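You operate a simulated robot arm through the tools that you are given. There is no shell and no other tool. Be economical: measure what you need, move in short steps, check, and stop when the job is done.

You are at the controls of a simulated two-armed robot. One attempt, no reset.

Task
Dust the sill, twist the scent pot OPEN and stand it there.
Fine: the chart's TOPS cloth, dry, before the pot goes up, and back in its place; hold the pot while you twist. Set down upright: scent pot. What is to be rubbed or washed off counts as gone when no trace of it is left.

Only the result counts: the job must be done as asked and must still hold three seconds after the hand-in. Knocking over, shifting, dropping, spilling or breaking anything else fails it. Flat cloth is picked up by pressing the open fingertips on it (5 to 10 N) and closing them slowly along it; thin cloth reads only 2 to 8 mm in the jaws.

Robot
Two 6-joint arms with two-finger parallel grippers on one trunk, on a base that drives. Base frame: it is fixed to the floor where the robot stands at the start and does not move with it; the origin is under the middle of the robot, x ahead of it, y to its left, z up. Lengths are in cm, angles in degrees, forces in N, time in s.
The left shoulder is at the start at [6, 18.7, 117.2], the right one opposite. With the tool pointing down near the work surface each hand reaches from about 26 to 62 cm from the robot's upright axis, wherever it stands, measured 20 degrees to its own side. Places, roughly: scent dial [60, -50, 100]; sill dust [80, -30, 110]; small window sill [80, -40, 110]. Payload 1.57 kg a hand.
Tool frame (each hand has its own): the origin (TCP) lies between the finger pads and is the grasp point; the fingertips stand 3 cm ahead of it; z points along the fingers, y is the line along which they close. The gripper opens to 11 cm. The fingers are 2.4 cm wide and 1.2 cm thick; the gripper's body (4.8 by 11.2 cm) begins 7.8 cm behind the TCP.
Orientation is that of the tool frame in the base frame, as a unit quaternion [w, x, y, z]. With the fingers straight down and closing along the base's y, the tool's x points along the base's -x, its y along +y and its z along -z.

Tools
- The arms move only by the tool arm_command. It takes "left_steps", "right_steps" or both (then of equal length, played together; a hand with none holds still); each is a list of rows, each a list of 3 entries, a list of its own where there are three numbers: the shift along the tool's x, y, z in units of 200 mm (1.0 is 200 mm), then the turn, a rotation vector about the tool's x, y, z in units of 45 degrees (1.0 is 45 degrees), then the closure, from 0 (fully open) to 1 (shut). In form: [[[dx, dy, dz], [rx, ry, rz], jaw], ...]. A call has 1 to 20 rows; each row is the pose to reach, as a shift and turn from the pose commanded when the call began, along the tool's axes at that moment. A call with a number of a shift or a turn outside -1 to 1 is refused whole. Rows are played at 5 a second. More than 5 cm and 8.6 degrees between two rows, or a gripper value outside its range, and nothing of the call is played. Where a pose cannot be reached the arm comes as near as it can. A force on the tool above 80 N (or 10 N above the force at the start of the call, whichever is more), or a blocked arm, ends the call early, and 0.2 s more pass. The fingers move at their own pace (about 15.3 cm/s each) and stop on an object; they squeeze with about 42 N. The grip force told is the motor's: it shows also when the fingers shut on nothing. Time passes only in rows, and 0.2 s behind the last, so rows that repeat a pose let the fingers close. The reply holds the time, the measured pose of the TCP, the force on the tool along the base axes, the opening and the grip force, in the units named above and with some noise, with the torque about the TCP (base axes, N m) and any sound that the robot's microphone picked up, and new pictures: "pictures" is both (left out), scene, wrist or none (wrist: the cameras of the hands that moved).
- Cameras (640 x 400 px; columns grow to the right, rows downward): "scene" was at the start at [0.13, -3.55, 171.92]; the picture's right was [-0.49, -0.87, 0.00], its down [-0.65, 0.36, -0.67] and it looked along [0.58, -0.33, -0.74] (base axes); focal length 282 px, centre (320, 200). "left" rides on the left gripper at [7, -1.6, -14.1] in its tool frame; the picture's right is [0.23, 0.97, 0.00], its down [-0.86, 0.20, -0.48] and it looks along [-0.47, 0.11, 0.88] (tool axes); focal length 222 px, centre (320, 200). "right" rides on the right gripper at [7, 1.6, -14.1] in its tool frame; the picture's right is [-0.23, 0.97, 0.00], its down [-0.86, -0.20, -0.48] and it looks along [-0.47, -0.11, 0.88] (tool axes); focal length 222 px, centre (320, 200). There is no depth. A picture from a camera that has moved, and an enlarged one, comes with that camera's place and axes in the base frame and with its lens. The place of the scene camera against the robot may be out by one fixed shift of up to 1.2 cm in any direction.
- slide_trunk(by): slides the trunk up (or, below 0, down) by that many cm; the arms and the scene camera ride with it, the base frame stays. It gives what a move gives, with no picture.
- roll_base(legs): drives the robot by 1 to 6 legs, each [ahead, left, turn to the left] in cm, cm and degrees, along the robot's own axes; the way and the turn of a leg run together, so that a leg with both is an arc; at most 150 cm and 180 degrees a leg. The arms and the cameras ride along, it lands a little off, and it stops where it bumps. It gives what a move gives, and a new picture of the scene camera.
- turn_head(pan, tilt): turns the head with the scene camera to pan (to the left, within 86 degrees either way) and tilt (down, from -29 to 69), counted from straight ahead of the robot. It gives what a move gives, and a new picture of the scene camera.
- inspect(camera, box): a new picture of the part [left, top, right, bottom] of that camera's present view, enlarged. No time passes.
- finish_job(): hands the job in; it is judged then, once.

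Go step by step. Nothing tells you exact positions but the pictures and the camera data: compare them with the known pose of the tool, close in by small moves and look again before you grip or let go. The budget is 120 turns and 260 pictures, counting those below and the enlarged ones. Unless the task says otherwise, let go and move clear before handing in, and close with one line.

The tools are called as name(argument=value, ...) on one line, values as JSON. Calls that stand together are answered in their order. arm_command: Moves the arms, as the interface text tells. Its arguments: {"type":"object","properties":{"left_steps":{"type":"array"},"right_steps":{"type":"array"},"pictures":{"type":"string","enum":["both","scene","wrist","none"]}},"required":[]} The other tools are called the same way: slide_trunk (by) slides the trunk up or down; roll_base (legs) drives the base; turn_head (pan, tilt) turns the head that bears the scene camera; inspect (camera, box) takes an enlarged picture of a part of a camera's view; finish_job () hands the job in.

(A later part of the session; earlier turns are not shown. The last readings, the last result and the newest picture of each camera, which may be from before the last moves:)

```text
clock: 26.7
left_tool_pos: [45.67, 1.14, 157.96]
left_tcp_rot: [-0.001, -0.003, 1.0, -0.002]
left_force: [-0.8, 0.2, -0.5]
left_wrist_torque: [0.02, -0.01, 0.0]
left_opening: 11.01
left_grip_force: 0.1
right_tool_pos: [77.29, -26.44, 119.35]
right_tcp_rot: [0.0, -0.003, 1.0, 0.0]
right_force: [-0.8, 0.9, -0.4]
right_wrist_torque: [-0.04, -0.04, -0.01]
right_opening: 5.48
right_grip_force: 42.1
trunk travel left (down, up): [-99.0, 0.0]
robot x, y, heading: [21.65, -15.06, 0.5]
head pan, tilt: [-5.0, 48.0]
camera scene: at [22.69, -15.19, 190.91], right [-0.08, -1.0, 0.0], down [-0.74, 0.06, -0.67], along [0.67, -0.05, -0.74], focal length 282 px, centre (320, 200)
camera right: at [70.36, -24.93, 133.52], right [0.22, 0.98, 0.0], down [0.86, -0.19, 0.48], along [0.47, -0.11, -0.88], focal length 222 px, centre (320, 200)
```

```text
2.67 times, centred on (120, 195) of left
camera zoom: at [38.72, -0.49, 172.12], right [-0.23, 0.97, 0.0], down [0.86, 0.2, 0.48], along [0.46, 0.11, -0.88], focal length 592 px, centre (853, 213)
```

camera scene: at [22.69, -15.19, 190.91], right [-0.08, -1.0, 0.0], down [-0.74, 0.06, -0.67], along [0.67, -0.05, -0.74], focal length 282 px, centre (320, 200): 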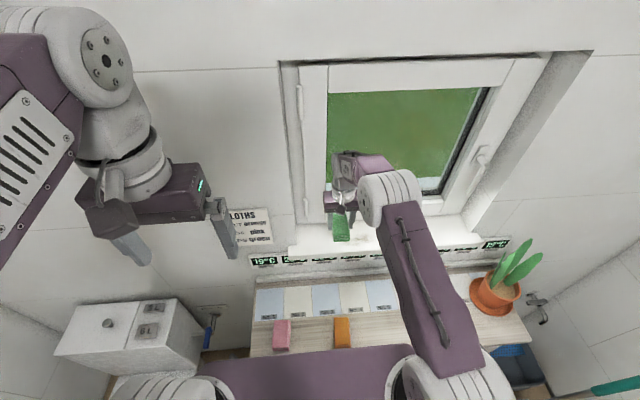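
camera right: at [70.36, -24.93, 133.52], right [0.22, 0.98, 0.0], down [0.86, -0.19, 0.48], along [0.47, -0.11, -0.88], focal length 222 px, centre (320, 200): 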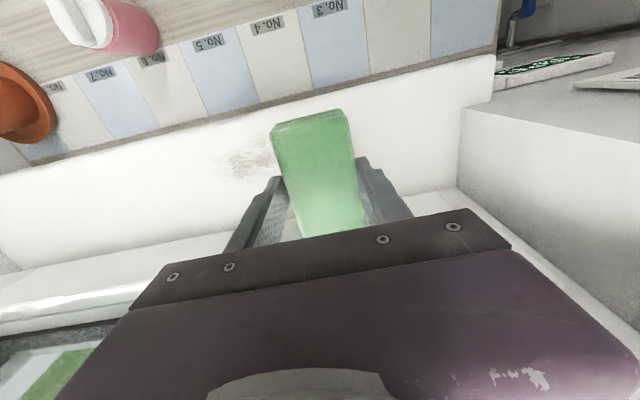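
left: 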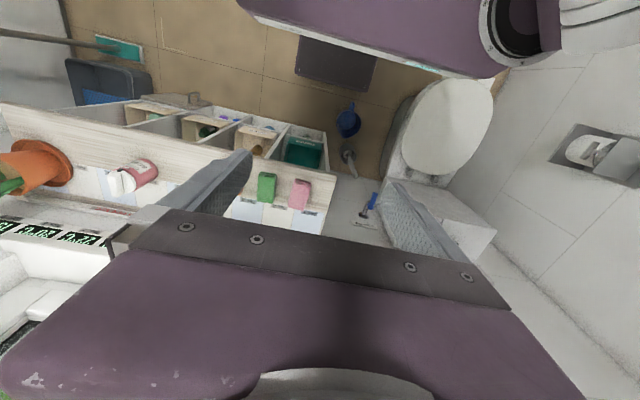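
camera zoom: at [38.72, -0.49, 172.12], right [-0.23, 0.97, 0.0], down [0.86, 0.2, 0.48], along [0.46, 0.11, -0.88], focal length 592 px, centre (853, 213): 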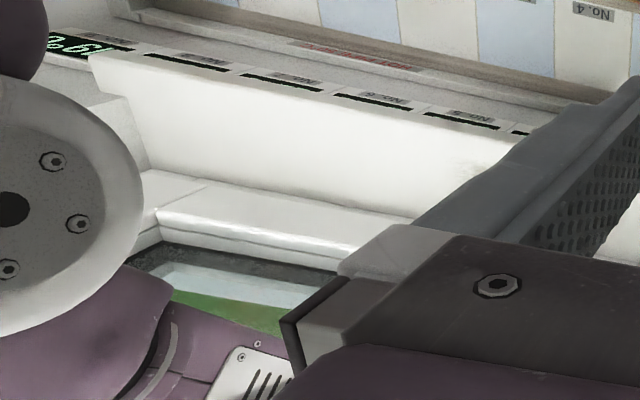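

The dust centre is at (76.9, -34.5), confirmed. Lowering gently to contact.

arm_command(right_steps=[[[0, 0, 0.1], [0, 0, 0], 1], [[0, 0, 0.2], [0, 0, 0], 1], [[0, 0, 0.235], [0, 0, 0], 1], [[0, 0, 0.25], [0, 0, 0], 1], [[0, 0, 0.25], [0, 0, 0], 1]], pictures="wrist")

```text
clock: 27.9
left_tool_pos: [45.97, 1.16, 158.01]
left_tcp_rot: [-0.002, -0.002, 1.0, 0.0]
left_force: [0.0, 0.5, -0.9]
left_wrist_torque: [-0.02, 0.0, -0.02]
left_opening: 11.01
left_grip_force: 0.0
right_tool_pos: [77.25, -26.68, 114.43]
right_tcp_rot: [0.0, -0.003, 1.0, 0.0]
right_force: [0.4, 0.5, -0.4]
right_wrist_torque: [0.01, 0.01, 0.02]
right_opening: 5.47
right_grip_force: 41.8
trunk travel left (down, up): [-99.0, 0.0]
robot x, y, heading: [21.81, -14.87, 0.3]
head pan, tilt: [-5.0, 48.0]
camera right: at [70.33, -24.98, 128.5], right [0.22, 0.98, 0.0], down [0.86, -0.19, 0.48], along [0.47, -0.11, -0.88], focal length 222 px, centre (320, 200)
```

right: 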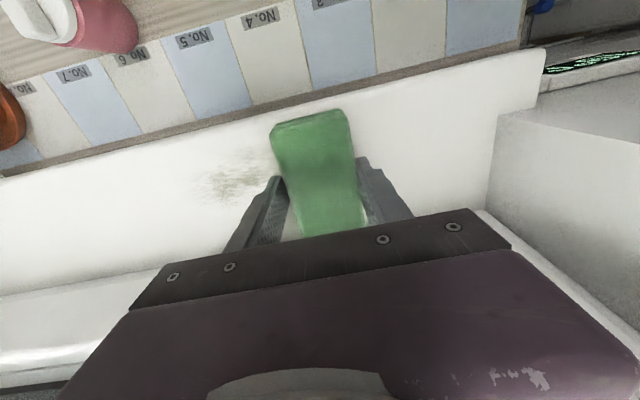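

arm_command(right_steps=[[[0, 0, 0.01], [0, 0, 0], 1], [[0, 0, 0.02], [0, 0, 0], 1], [[0, 0, 0.02], [0, 0, 0], 1]], pictures="none")

```text
clock: 28.7
left_tool_pos: [45.54, 1.12, 158.04]
left_tcp_rot: [-0.001, -0.002, 1.0, -0.001]
left_force: [0.0, 0.1, -0.4]
left_wrist_torque: [-0.01, 0.02, 0.02]
left_opening: 11.01
left_grip_force: 0.1
right_tool_pos: [77.21, -26.57, 114.26]
right_tcp_rot: [0.004, -0.002, 1.0, 0.001]
right_force: [4.2, -2.7, 28.8]
right_wrist_torque: [-0.09, 1.18, 0.15]
right_opening: 5.46
right_grip_force: 42.0
trunk travel left (down, up): [-99.0, 0.0]
robot x, y, heading: [21.94, -14.83, 0.2]
head pan, tilt: [-5.0, 48.0]
```

Contact at about z 114.25 (29 N). I ease off a little and sweep to the right across the dust.

arm_command(right_steps=[[[0, 0, -0.008], [0, 0, 0], 1], [[0, -0.1, -0.008], [0, 0, 0], 1], [[0, -0.2, -0.008], [0, 0, 0], 1], [[0, -0.3, -0.008], [0, 0, 0], 1], [[0, -0.4, -0.008], [0, 0, 0], 1], [[0, -0.5, -0.008], [0, 0, 0], 1], [[0, -0.6, -0.008], [0, 0, 0], 1], [[0, -0.7, -0.008], [0, 0, 0], 1], [[0, -0.8, -0.008], [0, 0, 0], 1], [[0, -0.88, -0.008], [0, 0, 0], 1]], pictures="wrist")

```text
clock: 30.9
left_tool_pos: [45.48, 1.23, 158.05]
left_tcp_rot: [-0.001, -0.003, 1.0, -0.002]
left_force: [-0.8, -0.3, -0.6]
left_wrist_torque: [0.0, 0.0, 0.02]
left_opening: 11.0
left_grip_force: 0.0
right_tool_pos: [77.26, -44.01, 114.37]
right_tcp_rot: [0.001, -0.002, 1.0, -0.001]
right_force: [0.2, 4.5, 11.5]
right_wrist_torque: [0.16, -0.14, 0.01]
right_opening: 5.49
right_grip_force: 42.5
trunk travel left (down, up): [-99.0, 0.0]
robot x, y, heading: [21.84, -14.76, 0.6]
head pan, tilt: [-5.0, 48.0]
camera right: at [70.28, -42.44, 128.39], right [0.22, 0.97, 0.0], down [0.86, -0.19, 0.48], along [0.47, -0.11, -0.88], focal length 222 px, centre (320, 200)
```

right: 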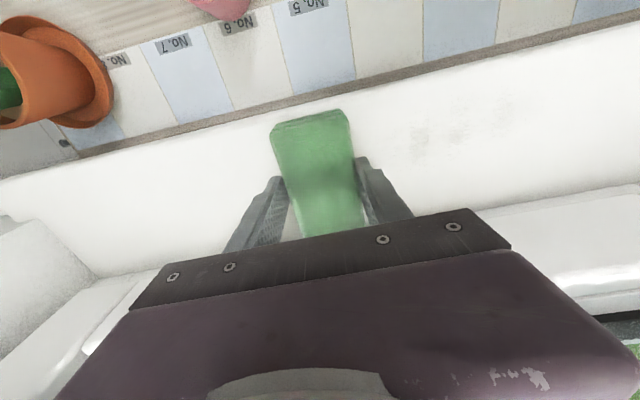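

Working: the dust has faded. I repeat strokes back and forth.

arm_command(right_steps=[[[0, 0.1, 0.002], [0, 0, 0], 1], [[0, 0.2, 0.002], [0, 0, 0], 1], [[0, 0.3, 0.002], [0, 0, 0], 1], [[0, 0.4, 0.002], [0, 0, 0], 1], [[0, 0.5, 0.002], [0, 0, 0], 1], [[0, 0.6, 0.002], [0, 0, 0], 1], [[0, 0.7, 0.002], [0, 0, 0], 1], [[0, 0.8, 0.002], [0, 0, 0], 1], [[0, 0.9, 0.002], [0, 0, 0], 1], [[0, 0.9, 0.002], [0, 0, 0], 1], [[0, 0.8, 0.002], [0, 0, 0], 1], [[0, 0.7, 0.002], [0, 0, 0], 1], [[0, 0.6, 0.002], [0, 0, 0], 1], [[0, 0.5, 0.002], [0, 0, 0], 1], [[0, 0.4, 0.002], [0, 0, 0], 1], [[0, 0.3, 0.002], [0, 0, 0], 1], [[0, 0.2, 0.002], [0, 0, 0], 1], [[0, 0.1, 0.002], [0, 0, 0], 1], [[0, 0.0, 0.002], [0, 0, 0], 1]], pictures="none")

inspect(camera="right", box=[340, 50, 580, 200])

```text
clock: 34.9
left_tool_pos: [45.53, 1.49, 157.97]
left_tcp_rot: [0.001, -0.002, 1.0, -0.001]
left_force: [-0.3, -0.8, 0.0]
left_wrist_torque: [-0.03, -0.01, -0.01]
left_opening: 11.0
left_grip_force: 0.1
right_tool_pos: [77.27, -43.92, 114.19]
right_tcp_rot: [0.001, -0.003, 1.0, -0.002]
right_force: [-0.2, 8.9, 20.1]
right_wrist_torque: [0.37, -0.04, -0.07]
right_opening: 5.46
right_grip_force: 41.7
trunk travel left (down, up): [-99.0, 0.0]
robot x, y, heading: [21.79, -14.58, 0.4]
head pan, tilt: [-5.0, 48.0]
```

```text
2.67 times, centred on (460, 125) of right
camera zoom: at [70.21, -42.31, 128.34], right [0.22, 0.97, 0.0], down [0.85, -0.19, 0.48], along [0.47, -0.11, -0.88], focal length 592 px, centre (-53, 400)
```

zoom: 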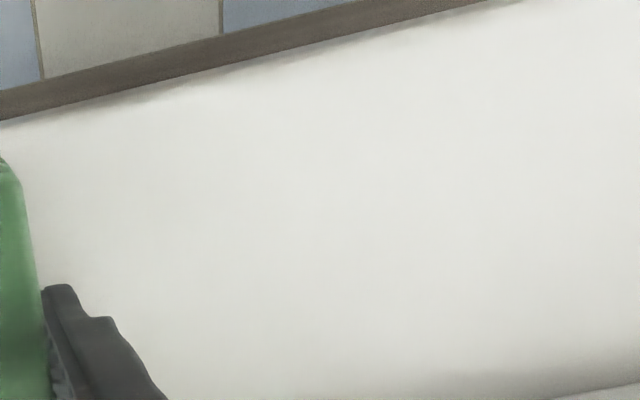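

It looks clean; one more pass each way with a slight fore-aft offset for good measure, then lift.

arm_command(right_steps=[[[-0.05, 0.1, 0], [0, 0, 0], 1], [[-0.05, 0.2, 0], [0, 0, 0], 1], [[-0.05, 0.3, 0], [0, 0, 0], 1], [[-0.05, 0.4, 0], [0, 0, 0], 1], [[-0.05, 0.5, 0], [0, 0, 0], 1], [[-0.05, 0.6, 0], [0, 0, 0], 1], [[-0.05, 0.7, 0], [0, 0, 0], 1], [[-0.05, 0.8, 0], [0, 0, 0], 1], [[-0.05, 0.9, 0], [0, 0, 0], 1], [[0.05, 0.9, 0], [0, 0, 0], 1], [[0.05, 0.8, 0], [0, 0, 0], 1], [[0.05, 0.7, 0], [0, 0, 0], 1], [[0.05, 0.6, 0], [0, 0, 0], 1], [[0.05, 0.5, 0], [0, 0, 0], 1], [[0.05, 0.4, 0], [0, 0, 0], 1], [[0.05, 0.3, 0], [0, 0, 0], 1], [[0.05, 0.2, 0], [0, 0, 0], 1], [[0.05, 0.1, 0], [0, 0, 0], 1], [[0.05, 0.0, 0], [0, 0, 0], 1], [[0.05, 0, -0.1], [0, 0, 0], 1]], pictures="none")

arm_command(right_steps=[[[0.05, 0, -0.2], [0, 0, 0], 1], [[0.15, 0, -0.4], [0, 0, 0], 1], [[0.25, 0, -0.6], [0, 0, 0], 1], [[0.4, 0, -0.75], [0, 0, 0], 1], [[0.55, 0, -0.75], [0, 0, 0], 1]], pictures="both")

inspect(camera="right", box=[340, 80, 580, 230])

inspect(camera="scene", box=[280, 180, 440, 280])

```text
clock: 39.1
left_tool_pos: [45.92, 1.12, 157.97]
left_tcp_rot: [-0.002, -0.003, 1.0, 0.001]
left_force: [0.4, 0.1, 0.4]
left_wrist_torque: [0.03, 0.0, 0.01]
left_opening: 11.01
left_grip_force: 0.0
right_tool_pos: [76.45, -44.24, 116.41]
right_tcp_rot: [-0.001, -0.003, 1.0, 0.0]
right_force: [-0.7, -0.1, -1.2]
right_wrist_torque: [0.0, -0.02, 0.01]
right_opening: 5.51
right_grip_force: 41.5
trunk travel left (down, up): [-99.0, 0.0]
robot x, y, heading: [22.13, -14.72, 0.2]
head pan, tilt: [-5.0, 48.0]
```

```text
clock: 40.3
left_tool_pos: [45.68, 1.08, 158.01]
left_tcp_rot: [-0.001, -0.002, 1.0, -0.001]
left_force: [-0.2, 0.1, -0.4]
left_wrist_torque: [0.0, -0.02, -0.03]
left_opening: 11.01
left_grip_force: 0.0
right_tool_pos: [65.26, -44.37, 131.22]
right_tcp_rot: [0.0, -0.002, 1.0, 0.0]
right_force: [0.4, -0.7, -1.3]
right_wrist_torque: [-0.01, -0.02, -0.01]
right_opening: 5.5
right_grip_force: 41.5
trunk travel left (down, up): [-99.0, 0.0]
robot x, y, heading: [21.87, -15.05, 0.3]
head pan, tilt: [-5.0, 48.0]
camera scene: at [22.52, -15.2, 190.91], right [-0.08, -1.0, 0.0], down [-0.74, 0.06, -0.67], along [0.67, -0.05, -0.74], focal length 282 px, centre (320, 200)
camera right: at [58.29, -42.66, 145.37], right [0.22, 0.97, 0.0], down [0.86, -0.2, 0.48], along [0.47, -0.11, -0.88], focal length 222 px, centre (320, 200)
```

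scene: 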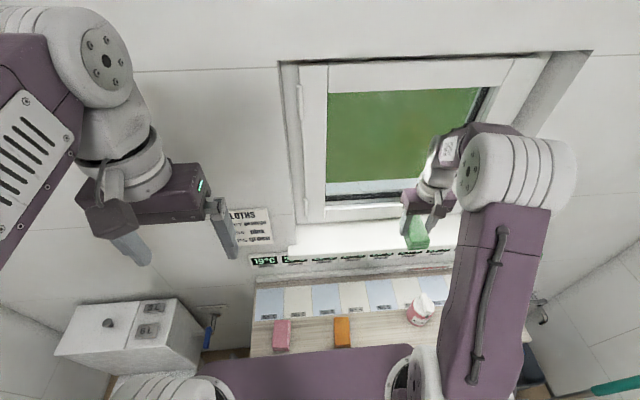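
right: 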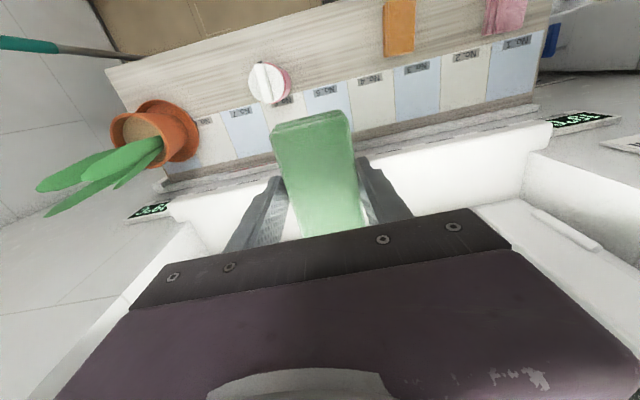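

```text
2.67 times, centred on (460, 155) of right
camera zoom: at [58.29, -42.66, 145.37], right [0.22, 0.97, 0.0], down [0.86, -0.2, 0.48], along [0.47, -0.11, -0.88], focal length 592 px, centre (-53, 320)
```

zoom: 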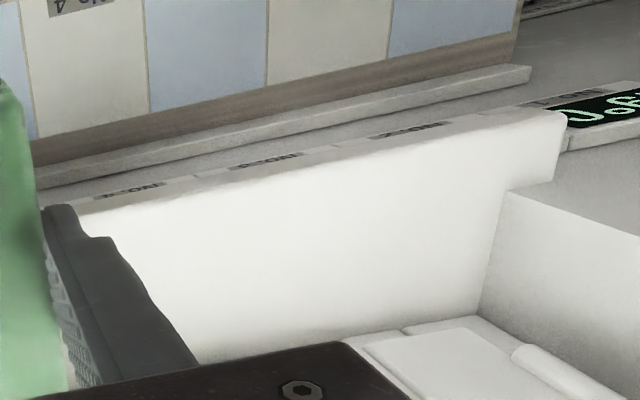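

```text
4.00 times, centred on (360, 230) of scene
camera zoom: at [22.52, -15.2, 190.91], right [-0.08, -1.0, 0.0], down [-0.74, 0.06, -0.67], along [0.67, -0.05, -0.74], focal length 1127 px, centre (160, 80)
```

zoom: 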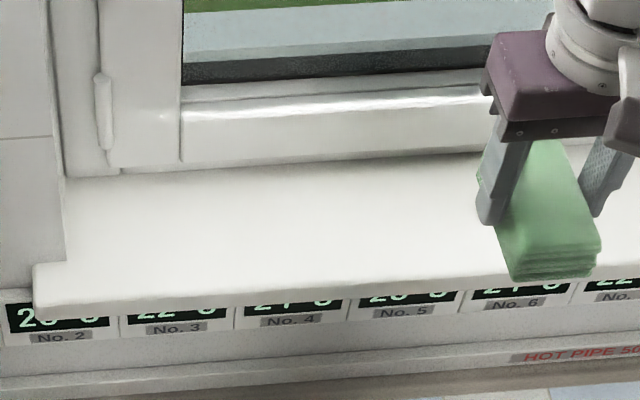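

The sill is clean. Driving back to return the cloth to its place.

roll_base(legs=[[-16, 0, 0]])

slide_trunk(by=-19)

turn_head(pan=-10, tilt=52)

```text
clock: 41.7
left_tool_pos: [30.1, 1.02, 158.01]
left_tcp_rot: [-0.002, -0.001, 1.0, 0.0]
left_force: [-0.3, -0.5, -0.6]
left_wrist_torque: [0.02, 0.02, -0.01]
left_opening: 10.99
left_grip_force: 0.0
right_tool_pos: [49.55, -44.42, 131.12]
right_tcp_rot: [-0.002, -0.001, 1.0, -0.001]
right_force: [0.4, 1.0, -0.7]
right_wrist_torque: [-0.04, 0.05, 0.03]
right_opening: 5.48
right_grip_force: 42.1
trunk travel left (down, up): [-99.0, 0.0]
robot x, y, heading: [5.92, -14.97, 0.2]
head pan, tilt: [-5.0, 48.0]
camera scene: at [7.08, -15.26, 190.9], right [-0.09, -1.0, 0.0], down [-0.74, 0.06, -0.67], along [0.66, -0.06, -0.74], focal length 282 px, centre (320, 200)
```

scene: 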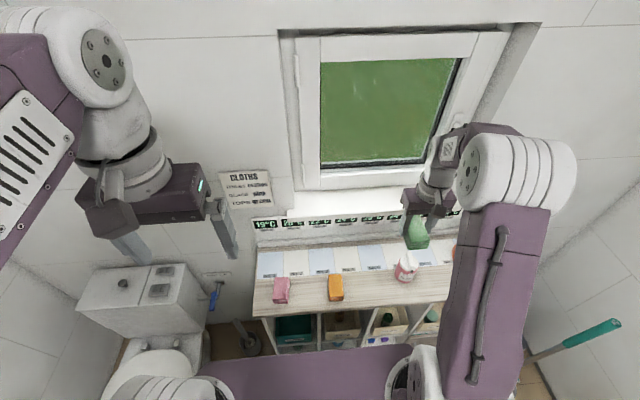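

```text
clock: 43.8
left_tool_pos: [29.7, 1.11, 139.01]
left_tcp_rot: [-0.001, 0.0, 1.0, 0.0]
left_force: [0.8, -0.1, 0.4]
left_wrist_torque: [0.02, -0.03, 0.02]
left_opening: 11.0
left_grip_force: 0.1
right_tool_pos: [49.11, -44.48, 112.21]
right_tcp_rot: [0.0, -0.001, 1.0, 0.001]
right_force: [1.1, 0.0, 0.1]
right_wrist_torque: [-0.04, 0.03, 0.03]
right_opening: 5.51
right_grip_force: 42.3
trunk travel left (down, up): [-80.0, 19.0]
robot x, y, heading: [5.52, -14.87, -0.1]
head pan, tilt: [-5.0, 48.0]
```

```text
clock: 44.5
left_tool_pos: [29.69, 1.05, 138.99]
left_tcp_rot: [-0.001, -0.001, 1.0, 0.0]
left_force: [0.1, -0.4, -0.8]
left_wrist_torque: [-0.05, -0.01, 0.01]
left_opening: 11.0
left_grip_force: 0.1
right_tool_pos: [49.15, -44.45, 112.19]
right_tcp_rot: [0.0, -0.001, 1.0, 0.0]
right_force: [-1.0, 0.5, -0.7]
right_wrist_torque: [0.03, 0.01, -0.03]
right_opening: 5.46
right_grip_force: 42.4
trunk travel left (down, up): [-80.0, 19.0]
robot x, y, heading: [5.44, -14.8, 0.0]
head pan, tilt: [-10.0, 52.0]
camera scene: at [6.08, -15.88, 171.37], right [-0.17, -0.99, 0.0], down [-0.78, 0.14, -0.62], along [0.61, -0.11, -0.79], focal length 282 px, centre (320, 200)
```

scene: 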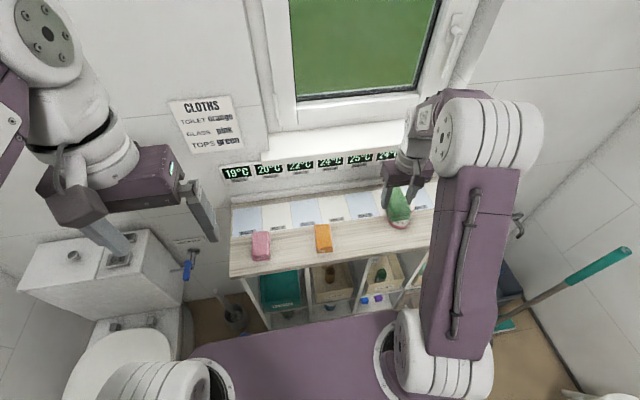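

Moving the cloth back over its spot.

arm_command(right_steps=[[[0, 0.2, 0], [0, 0, 0], 1], [[0, 0.4, 0], [0, 0, 0], 1], [[0, 0.6, 0], [0, 0, 0], 1], [[0, 0.8, 0], [0, 0, 0], 1], [[0, 1.0, 0], [0, 0, 0], 1]], pictures="none")

arm_command(right_steps=[[[-0.1, 0.2, 0.05], [0, 0, 0], 1], [[-0.2, 0.4, 0.1], [0, 0, 0], 1], [[-0.25, 0.447, 0.25], [0, 0, 0], 1], [[-0.25, 0.447, 0.45], [0, 0, 0], 1], [[-0.25, 0.447, 0.6], [0, 0, 0], 1]], pictures="both")

```text
clock: 45.7
left_tool_pos: [29.7, 1.24, 138.83]
left_tcp_rot: [-0.002, -0.001, 1.0, -0.001]
left_force: [-0.5, -0.1, -0.3]
left_wrist_torque: [-0.03, -0.02, 0.0]
left_opening: 10.99
left_grip_force: 0.1
right_tool_pos: [49.17, -24.32, 112.27]
right_tcp_rot: [0.0, -0.001, 1.0, -0.001]
right_force: [0.4, 0.0, -0.6]
right_wrist_torque: [0.0, -0.02, 0.0]
right_opening: 5.46
right_grip_force: 42.1
trunk travel left (down, up): [-80.0, 19.0]
robot x, y, heading: [5.01, -15.17, 0.1]
head pan, tilt: [-10.0, 52.0]
```

```text
clock: 46.9
left_tool_pos: [29.64, 1.1, 138.89]
left_tcp_rot: [-0.002, 0.0, 1.0, -0.001]
left_force: [0.9, 0.2, -0.1]
left_wrist_torque: [-0.02, -0.02, -0.01]
left_opening: 10.98
left_grip_force: 0.2
right_tool_pos: [54.11, -15.45, 100.0]
right_tcp_rot: [0.0, -0.001, 1.0, 0.0]
right_force: [-0.4, -0.9, -1.2]
right_wrist_torque: [0.02, -0.02, 0.02]
right_opening: 5.48
right_grip_force: 42.4
trunk travel left (down, up): [-80.0, 19.0]
robot x, y, heading: [5.68, -15.03, -0.1]
head pan, tilt: [-10.0, 52.0]
camera scene: at [6.19, -15.76, 171.37], right [-0.17, -0.99, 0.0], down [-0.78, 0.13, -0.62], along [0.61, -0.11, -0.79], focal length 282 px, centre (320, 200)
camera right: at [47.23, -13.85, 114.17], right [0.23, 0.97, 0.0], down [0.86, -0.2, 0.48], along [0.47, -0.11, -0.88], focal length 222 px, centre (320, 200)
```

scene: 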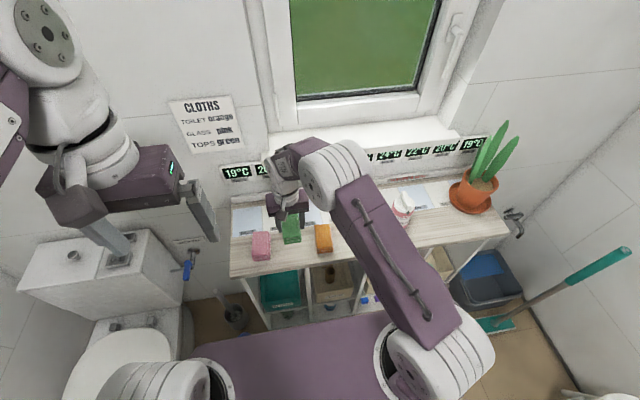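
right: 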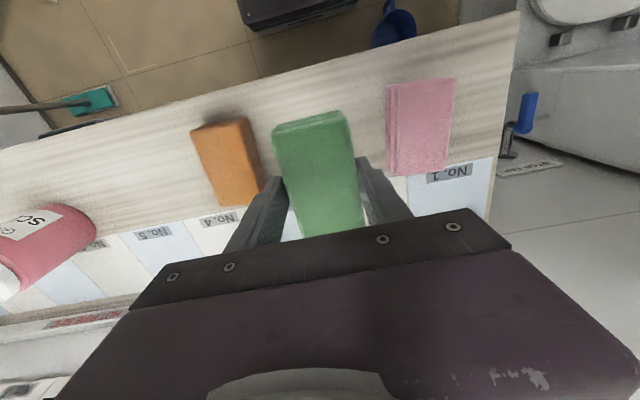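

Lowering the cloth to 92.2.

arm_command(right_steps=[[[0, 0, 0.15], [0, 0, 0], 1], [[0, 0, 0.3], [0, 0, 0], 1], [[0, 0, 0.36], [0, 0, 0], 1], [[0, 0, 0.38], [0, 0, 0], 1], [[0, 0, 0.388], [0, 0, 0], 1], [[0, 0, 0.388], [0, 0, 0], 1]], pictures="none")

```text
clock: 48.3
left_tool_pos: [29.67, 1.06, 138.95]
left_tcp_rot: [-0.002, 0.0, 1.0, 0.0]
left_force: [-0.7, 1.0, 0.0]
left_wrist_torque: [-0.02, -0.02, -0.01]
left_opening: 11.0
left_grip_force: 0.0
right_tool_pos: [54.06, -15.56, 92.44]
right_tcp_rot: [0.0, -0.001, 1.0, 0.0]
right_force: [0.0, 0.9, 0.4]
right_wrist_torque: [-0.02, 0.02, 0.01]
right_opening: 5.49
right_grip_force: 42.5
trunk travel left (down, up): [-80.0, 19.0]
robot x, y, heading: [5.62, -14.99, -0.1]
head pan, tilt: [-10.0, 52.0]
```

arm_command(right_steps=[[[0, 0, 0.008], [0, 0, 0], 1], [[0, 0, 0.014], [0, 0, 0], 1], [[0, 0, 0.014], [0, 0, 0], 1]], pictures="none")

```text
clock: 49.1
left_tool_pos: [29.77, 0.97, 139.0]
left_tcp_rot: [-0.002, -0.001, 1.0, -0.001]
left_force: [0.2, -0.2, -0.4]
left_wrist_torque: [0.03, 0.02, 0.01]
left_opening: 10.98
left_grip_force: 0.0
right_tool_pos: [54.04, -15.49, 92.19]
right_tcp_rot: [0.001, 0.0, 1.0, 0.0]
right_force: [-0.8, -0.1, -0.1]
right_wrist_torque: [0.0, -0.01, -0.01]
right_opening: 5.46
right_grip_force: 41.8
trunk travel left (down, up): [-80.0, 19.0]
robot x, y, heading: [5.39, -15.08, -0.1]
head pan, tilt: [-10.0, 52.0]
```

Same height as when picked up. Opening and rising.

arm_command(right_steps=[[[0, 0, 0.005], [0, 0, 0], 1], [[0, 0, 0.005], [0, 0, 0], 0.45], [[0, 0, 0.005], [0, 0, 0], 0.3], [[0, 0, 0.005], [0, 0, 0], 0.3], [[0, 0, -0.15], [0, 0, 0], 0.3], [[0, 0, -0.35], [0, 0, 0], 0.3], [[0, 0, -0.55], [0, 0, 0], 0.3], [[0, 0, -0.75], [0, 0, 0], 0.3], [[0.1, -0.2, -0.85], [0, 0, 0], 0.3], [[0.1, -0.4, -0.85], [0, 0, 0], 0.3], [[0.1, -0.6, -0.85], [0, 0, 0], 0.1]], pictures="both")

inspect(camera="scene", box=[230, 190, 430, 290])

inspect(camera="right", box=[100, 0, 420, 200])

```text
clock: 51.5
left_tool_pos: [29.67, 1.02, 138.95]
left_tcp_rot: [-0.002, -0.001, 1.0, -0.001]
left_force: [-0.8, 0.6, 0.5]
left_wrist_torque: [0.0, -0.03, 0.0]
left_opening: 11.0
left_grip_force: 0.0
right_tool_pos: [51.93, -27.63, 108.95]
right_tcp_rot: [-0.001, -0.002, 1.0, 0.001]
right_force: [0.2, 0.0, 0.9]
right_wrist_torque: [0.03, 0.01, 0.01]
right_opening: 9.89
right_grip_force: 0.0
trunk travel left (down, up): [-80.0, 19.0]
robot x, y, heading: [5.74, -14.92, -0.0]
head pan, tilt: [-10.0, 52.0]
camera scene: at [6.18, -15.98, 171.37], right [-0.17, -0.99, 0.0], down [-0.78, 0.14, -0.62], along [0.61, -0.11, -0.79], focal length 282 px, centre (320, 200)
camera right: at [45.13, -26.03, 123.07], right [0.22, 0.97, 0.0], down [0.86, -0.2, 0.48], along [0.47, -0.11, -0.88], focal length 222 px, centre (320, 200)
```

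scene: 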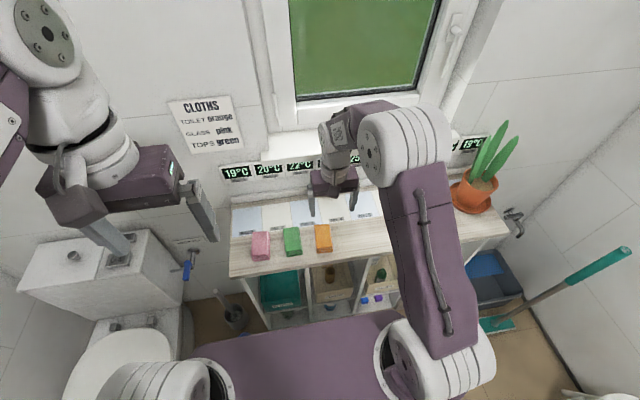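
right: 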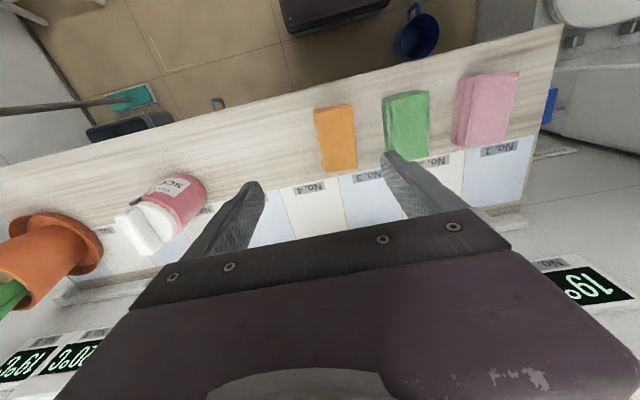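

```text
3.20 times, centred on (330, 240) of scene
camera zoom: at [6.18, -15.98, 171.37], right [-0.17, -0.99, 0.0], down [-0.78, 0.14, -0.62], along [0.61, -0.11, -0.79], focal length 902 px, centre (288, 72)
```

zoom: 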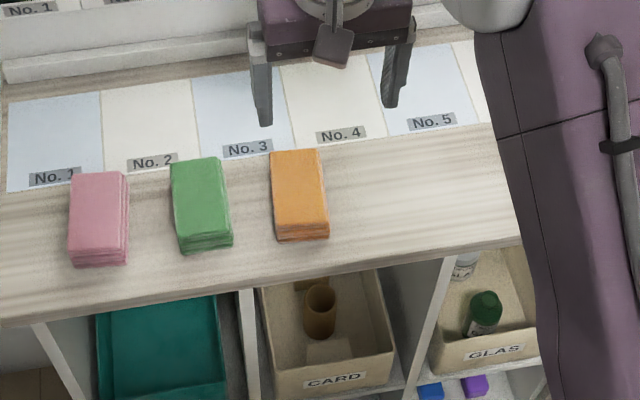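

```text
2.00 times, centred on (260, 100) of right
camera zoom: at [45.13, -26.03, 123.07], right [0.22, 0.97, 0.0], down [0.86, -0.2, 0.48], along [0.47, -0.11, -0.88], focal length 444 px, centre (440, 400)
```

zoom: 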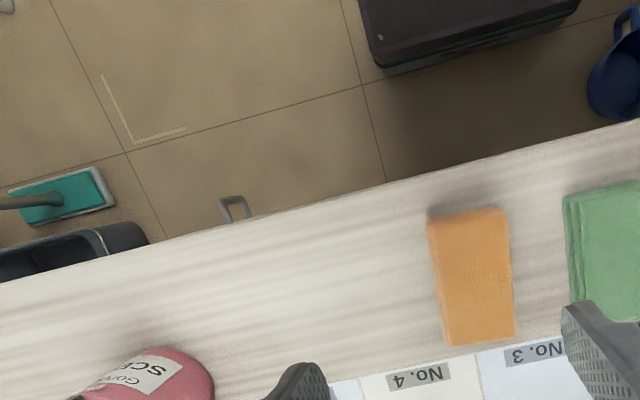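

The cloth is back as it was. Next I tuck the right hand in and drive right to stand in front of the pot.

arm_command(right_steps=[[[0.15, 0, -0.15], [0, 0, 0], 0], [[0.3, 0, -0.3], [0, 0, 0], 0], [[0.45, 0, -0.45], [0, 0, 0], 0], [[0.6, 0, -0.6], [0, 0, 0], 0], [[0.75, 0, -0.75], [0, 0, 0], 0], [[0.9, 0, -0.9], [0, 0, 0], 0]], pictures="none")

roll_base(legs=[[0, -37, 0]])

turn_head(pan=0, tilt=50)

inspect(camera="scene", box=[260, 180, 380, 280])

```text
clock: 52.9
left_tool_pos: [29.39, 0.98, 138.99]
left_tcp_rot: [-0.001, -0.001, 1.0, 0.0]
left_force: [-0.7, 0.4, 0.3]
left_wrist_torque: [-0.02, -0.05, 0.01]
left_opening: 11.01
left_grip_force: 0.1
right_tool_pos: [33.79, -27.56, 127.2]
right_tcp_rot: [0.001, -0.001, 1.0, 0.0]
right_force: [-1.1, 0.0, 0.1]
right_wrist_torque: [-0.01, -0.02, 0.05]
right_opening: 10.99
right_grip_force: 0.0
trunk travel left (down, up): [-80.0, 19.0]
robot x, y, heading: [5.33, -14.91, 0.3]
head pan, tilt: [-10.0, 52.0]
```

```text
clock: 55.2
left_tool_pos: [29.71, -35.2, 138.95]
left_tcp_rot: [-0.001, -0.005, 1.0, -0.001]
left_force: [-0.9, 0.4, 0.4]
left_wrist_torque: [-0.01, 0.0, 0.0]
left_opening: 10.97
left_grip_force: 0.0
right_tool_pos: [34.31, -63.84, 126.98]
right_tcp_rot: [0.001, -0.004, 1.0, 0.0]
right_force: [-0.5, 0.4, -0.7]
right_wrist_torque: [0.02, 0.01, 0.02]
right_opening: 10.99
right_grip_force: 0.1
trunk travel left (down, up): [-80.0, 19.0]
robot x, y, heading: [5.33, -51.45, 0.4]
head pan, tilt: [-10.0, 52.0]
camera scene: at [6.27, -52.21, 171.37], right [-0.17, -0.99, 0.0], down [-0.78, 0.13, -0.62], along [0.61, -0.1, -0.79], focal length 282 px, centre (320, 200)
```

scene: 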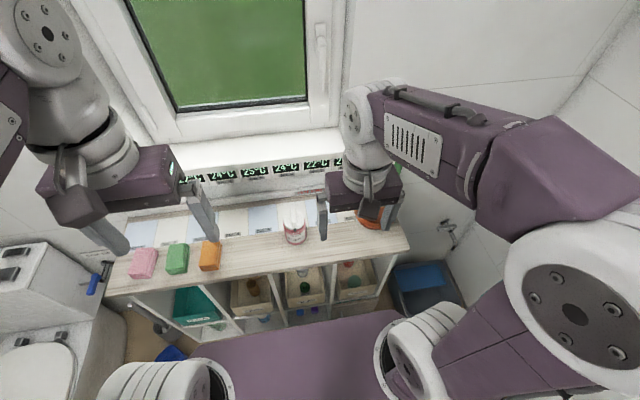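

```text
clock: 55.9
left_tool_pos: [29.76, -35.48, 138.93]
left_tcp_rot: [-0.002, -0.004, 1.0, 0.0]
left_force: [0.2, 0.1, 0.0]
left_wrist_torque: [0.0, -0.01, 0.01]
left_opening: 10.99
left_grip_force: 0.1
right_tool_pos: [34.31, -63.95, 127.03]
right_tcp_rot: [0.0, -0.005, 1.0, 0.0]
right_force: [-0.8, -0.5, 0.2]
right_wrist_torque: [0.03, -0.02, 0.01]
right_opening: 11.02
right_grip_force: 0.0
trunk travel left (down, up): [-80.0, 19.0]
robot x, y, heading: [5.53, -51.55, 0.6]
head pan, tilt: [0.0, 50.0]
camera scene: at [6.56, -51.2, 171.64], right [0.01, -1.0, 0.0], down [-0.77, -0.01, -0.64], along [0.64, 0.01, -0.77], focal length 282 px, centre (320, 200)
```

scene: 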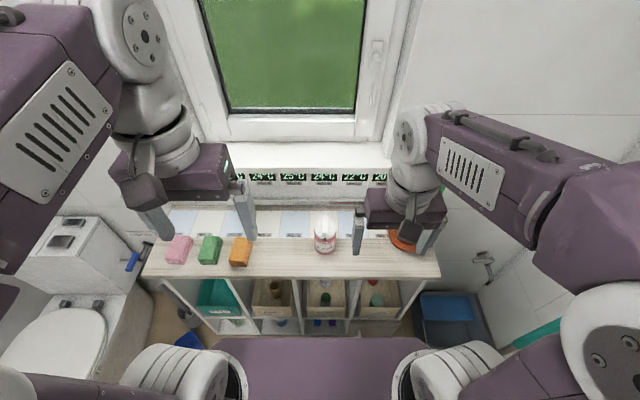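

```text
4.00 times, centred on (320, 230) of scene
camera zoom: at [6.56, -51.2, 171.64], right [0.01, -1.0, 0.0], down [-0.77, -0.01, -0.64], along [0.64, 0.01, -0.77], focal length 1127 px, centre (320, 80)
```

zoom: 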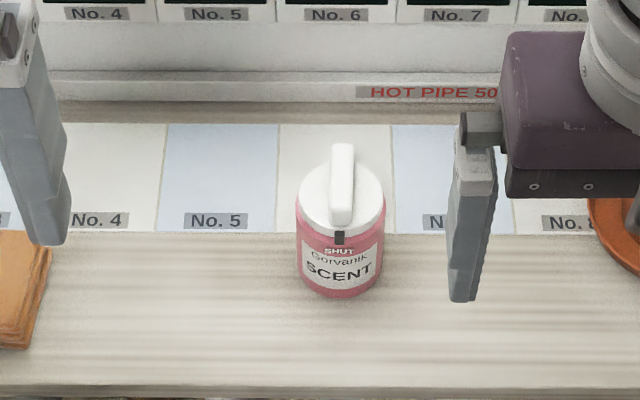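

The lid has a ridge and a marker at SHUT. I need to find the OPEN mark; zooming with both wrist cameras.

inspect(camera="left", box=[40, 40, 320, 215])

inspect(camera="right", box=[320, 40, 600, 215])

inspect(camera="scene", box=[300, 205, 348, 260])

```text
2.29 times, centred on (180, 128) of left
camera zoom: at [22.72, -37.13, 153.11], right [-0.23, 0.97, 0.0], down [0.85, 0.21, 0.48], along [0.46, 0.11, -0.88], focal length 508 px, centre (640, 366)
```

zoom: 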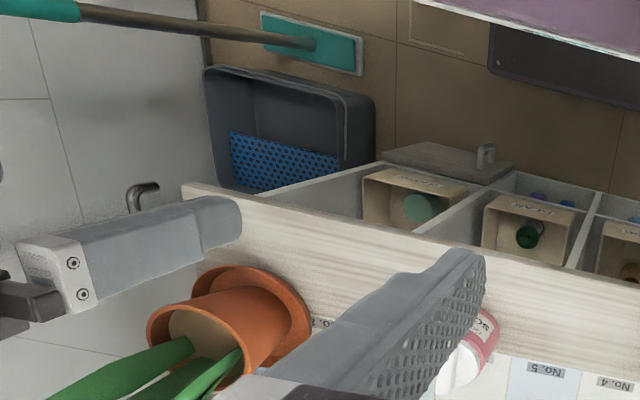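

```text
2.29 times, centred on (460, 128) of right
camera zoom: at [27.31, -62.5, 141.08], right [0.22, 0.98, 0.0], down [0.86, -0.19, 0.48], along [0.47, -0.1, -0.88], focal length 508 px, centre (0, 366)
```

zoom: 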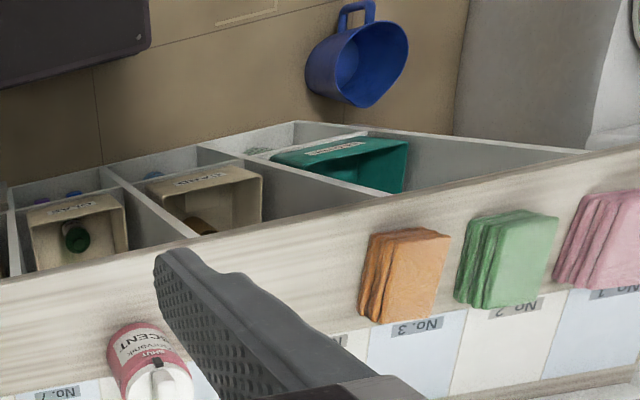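

```text
7.27 times, centred on (324, 232) of scene
camera zoom: at [6.56, -51.2, 171.64], right [0.01, -1.0, 0.0], down [-0.77, -0.01, -0.64], along [0.64, 0.01, -0.77], focal length 2050 px, centre (291, -36)
```

zoom: 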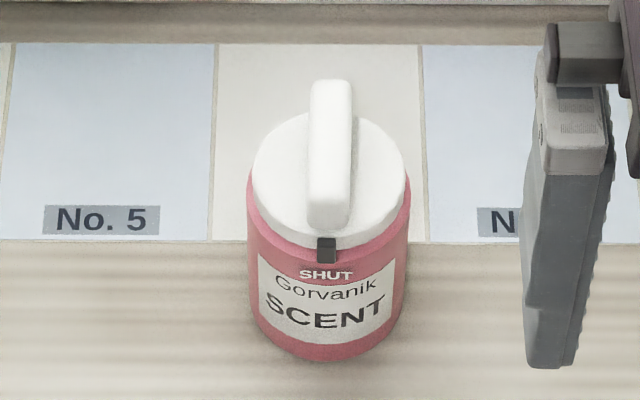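

The pot is ~7.3 cm wide at about (55.6, −52). Plan: left hand holds its body from the left side (fingers horizontal), right hand twists the ridge from above. First I turn the left hand, in steps.

arm_command(left_steps=[[[-0.07, 0, 0], [0, 0, -0.167], 0], [[-0.14, 0, 0], [0, 0, -0.333], 0], [[-0.21, 0, 0], [0, 0, -0.5], 0], [[-0.28, 0, 0], [0, 0, -0.667], 0], [[-0.35, 0, 0], [0, 0, -0.833], 0], [[-0.4, 0, 0], [0, 0, -1], 0]], pictures="none")

arm_command(left_steps=[[[0, 0, 0], [0, 0, -0.167], 0], [[0, 0, 0], [0, 0, -0.333], 0], [[0, 0, 0], [0, 0, -0.5], 0], [[0, 0, 0], [0, 0, -0.667], 0], [[0, 0, 0], [0, 0, -0.833], 0], [[0, 0, 0], [0, 0, -1], 0]], pictures="scene")

```text
clock: 57.3
left_tool_pos: [37.86, -35.42, 138.92]
left_tcp_rot: [-0.002, -0.387, 0.922, 0.001]
left_force: [0.4, -0.4, 0.5]
left_wrist_torque: [-0.02, 0.02, 0.01]
left_opening: 10.99
left_grip_force: 0.0
right_tool_pos: [34.29, -64.1, 126.89]
right_tcp_rot: [0.0, -0.004, 1.0, 0.0]
right_force: [0.8, -0.7, -0.5]
right_wrist_torque: [0.0, 0.01, -0.01]
right_opening: 10.99
right_grip_force: 0.1
trunk travel left (down, up): [-80.0, 19.0]
robot x, y, heading: [5.53, -51.61, 0.5]
head pan, tilt: [0.0, 50.0]
```

```text
clock: 58.7
left_tool_pos: [37.73, -35.32, 138.87]
left_tcp_rot: [0.001, 0.711, -0.703, -0.001]
left_force: [-0.2, -0.5, 0.0]
left_wrist_torque: [0.01, 0.0, 0.01]
left_opening: 11.01
left_grip_force: 0.1
right_tool_pos: [34.34, -64.06, 127.07]
right_tcp_rot: [0.0, -0.005, 1.0, 0.0]
right_force: [-0.5, 0.7, -0.7]
right_wrist_torque: [-0.02, -0.04, 0.0]
right_opening: 11.01
right_grip_force: 0.0
trunk travel left (down, up): [-80.0, 19.0]
robot x, y, heading: [5.45, -51.56, 0.4]
head pan, tilt: [0.0, 50.0]
camera scene: at [6.56, -51.14, 171.64], right [0.01, -1.0, 0.0], down [-0.77, -0.01, -0.64], along [0.64, 0.01, -0.77], focal length 282 px, centre (320, 200)
```

scene: 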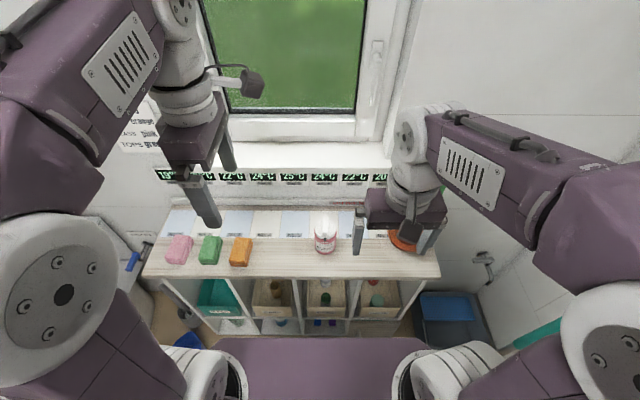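

Turned well. Now tilting the fingers toward the right (−y) and moving in to the left of the pot.

arm_command(left_steps=[[[0, -0.15, 0.15], [0, 0.167, 0], 0], [[0, -0.3, 0.3], [0, 0.333, 0], 0], [[0, -0.45, 0.45], [0, 0.5, 0], 0], [[0, -0.6, 0.6], [0, 0.667, 0], 0], [[0, -0.75, 0.75], [0, 0.833, 0], 0], [[0, -0.9, 0.9], [0, 1, 0], 0]], pictures="both")

```text
clock: 60.1
left_tool_pos: [55.91, -35.1, 120.8]
left_tcp_rot: [0.271, 0.656, -0.65, 0.272]
left_force: [-0.7, 0.7, 0.4]
left_wrist_torque: [-0.01, 0.05, 0.01]
left_opening: 10.99
left_grip_force: 0.0
right_tool_pos: [34.54, -63.94, 126.92]
right_tcp_rot: [-0.001, -0.005, 1.0, -0.002]
right_force: [0.1, -0.3, 0.0]
right_wrist_torque: [-0.03, -0.02, 0.01]
right_opening: 10.98
right_grip_force: 0.0
trunk travel left (down, up): [-80.0, 19.0]
robot x, y, heading: [5.2, -51.79, 0.6]
head pan, tilt: [0.0, 50.0]
camera scene: at [6.85, -50.97, 171.64], right [0.01, -1.0, 0.0], down [-0.77, -0.01, -0.64], along [0.64, 0.0, -0.77], focal length 282 px, centre (320, 200)
camera left: at [57.45, -30.04, 135.67], right [-0.97, -0.17, 0.16], down [-0.21, 0.94, -0.27], along [-0.11, -0.3, -0.95], focal length 222 px, centre (320, 200)
```

scene: 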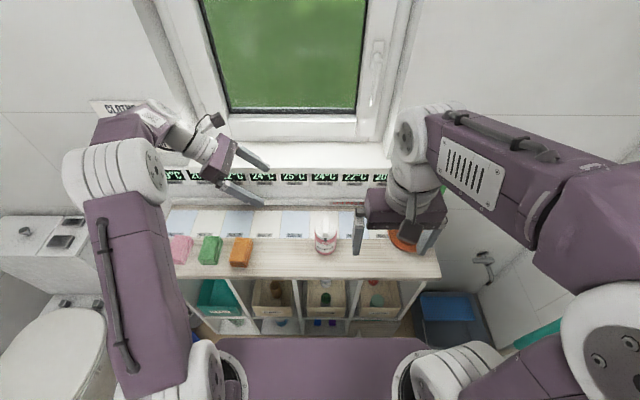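
left: 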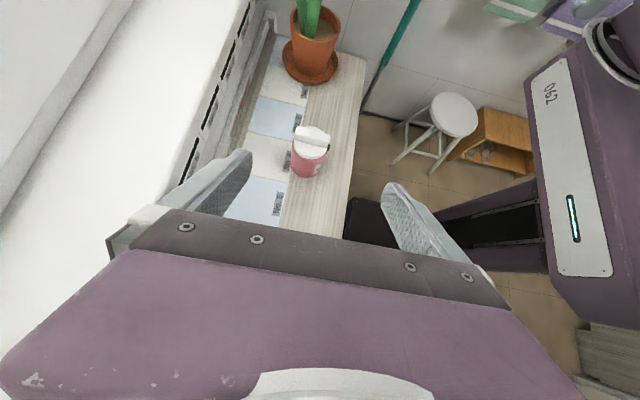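

inspect(camera="left", box=[270, 110, 350, 190])

inspect(camera="right", box=[320, 80, 480, 210])

```text
5.00 times, centred on (310, 150) of left
camera zoom: at [57.45, -30.04, 135.67], right [-0.97, -0.17, 0.16], down [-0.21, 0.94, -0.27], along [-0.11, -0.3, -0.95], focal length 1111 px, centre (370, 450)
```

zoom: 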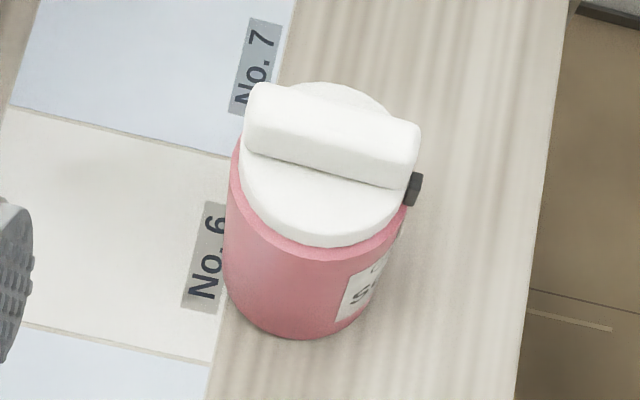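

```text
3.08 times, centred on (400, 145) of right
camera zoom: at [27.54, -62.31, 141.06], right [0.22, 0.98, 0.0], down [0.86, -0.19, 0.48], along [0.47, -0.11, -0.88], focal length 684 px, centre (74, 369)
```

zoom: 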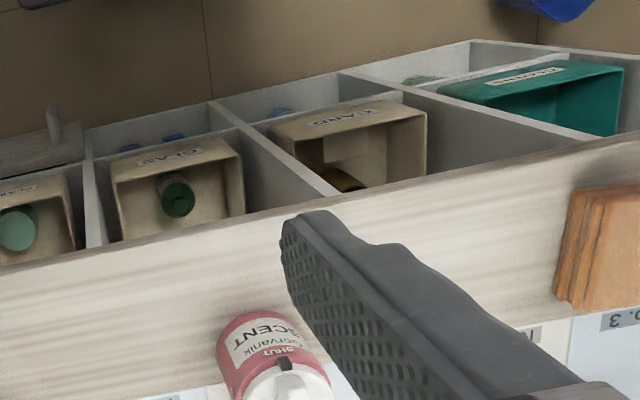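

No OPEN mark on the left or front side. I move the right hand to look from the right side.

arm_command(right_steps=[[[-0.2, -0.12, 0], [0, 0, 0], 0], [[-0.4, -0.25, -0.02], [0, 0, 0], 0], [[-0.6, -0.38, -0.05], [0, 0, 0], 0], [[-0.78, -0.5, -0.05], [0, 0, 0], 0]], pictures="both")

inspect(camera="right", box=[370, 60, 450, 140])

```text
clock: 61.1
left_tool_pos: [55.78, -35.35, 120.87]
left_tcp_rot: [0.271, 0.657, -0.65, 0.271]
left_force: [-0.1, -0.3, 0.5]
left_wrist_torque: [-0.01, 0.03, -0.01]
left_opening: 11.01
left_grip_force: 0.1
right_tool_pos: [49.92, -73.85, 128.01]
right_tcp_rot: [-0.001, -0.005, 1.0, 0.001]
right_force: [0.2, 0.1, -0.1]
right_wrist_torque: [0.01, 0.0, -0.01]
right_opening: 10.98
right_grip_force: 0.0
trunk travel left (down, up): [-80.0, 19.0]
robot x, y, heading: [5.54, -51.32, 0.4]
head pan, tilt: [0.0, 50.0]
camera scene: at [6.82, -51.29, 171.63], right [0.01, -1.0, 0.0], down [-0.77, -0.01, -0.64], along [0.64, 0.01, -0.77], focal length 282 px, centre (320, 200)
camera right: at [42.98, -72.36, 142.1], right [0.22, 0.98, 0.0], down [0.86, -0.19, 0.48], along [0.46, -0.1, -0.88], focal length 222 px, centre (320, 200)
```

scene: 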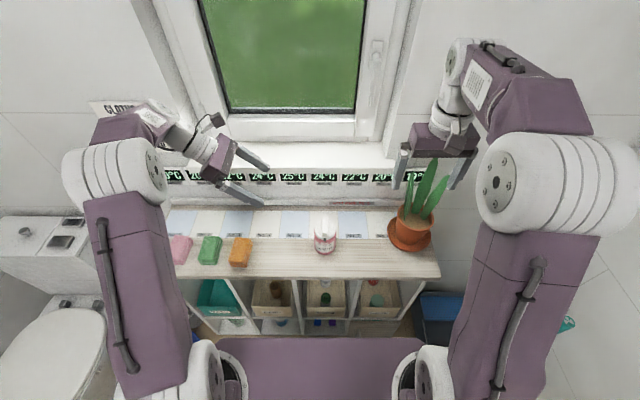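
right: 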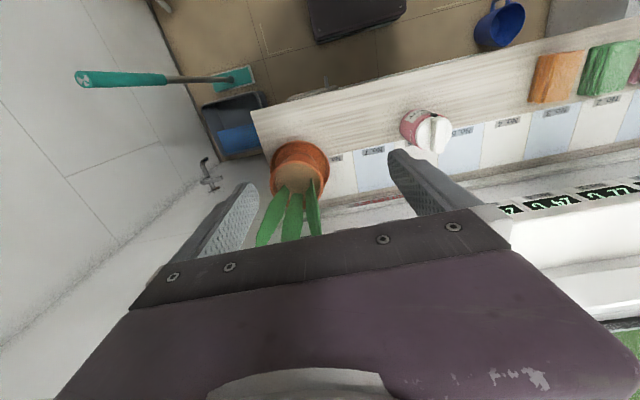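

```text
5.00 times, centred on (410, 100) of right
camera zoom: at [42.98, -72.36, 142.1], right [0.22, 0.98, 0.0], down [0.86, -0.19, 0.48], along [0.46, -0.1, -0.88], focal length 1111 px, centre (-130, 700)
```

zoom: 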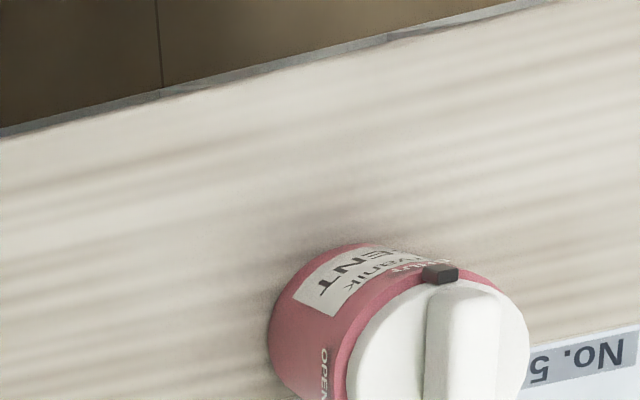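

OPEN is on the right (−y) side, about a quarter turn counter-clockwise seen from above. A closer look.

inspect(camera="right", box=[390, 95, 460, 165])

```text
5.71 times, centred on (425, 130) of right
camera zoom: at [42.98, -72.36, 142.1], right [0.22, 0.98, 0.0], down [0.86, -0.19, 0.48], along [0.46, -0.1, -0.88], focal length 1269 px, centre (-280, 600)
```

zoom: 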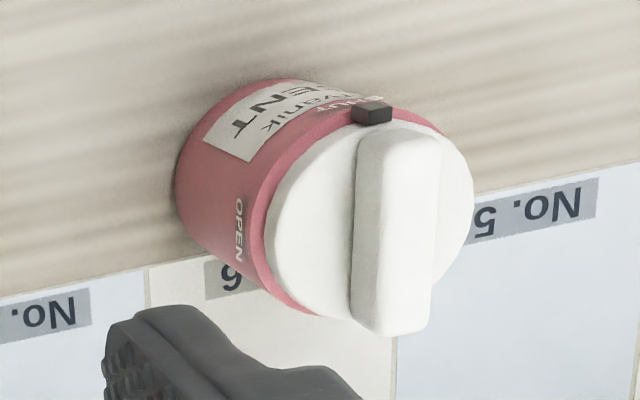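

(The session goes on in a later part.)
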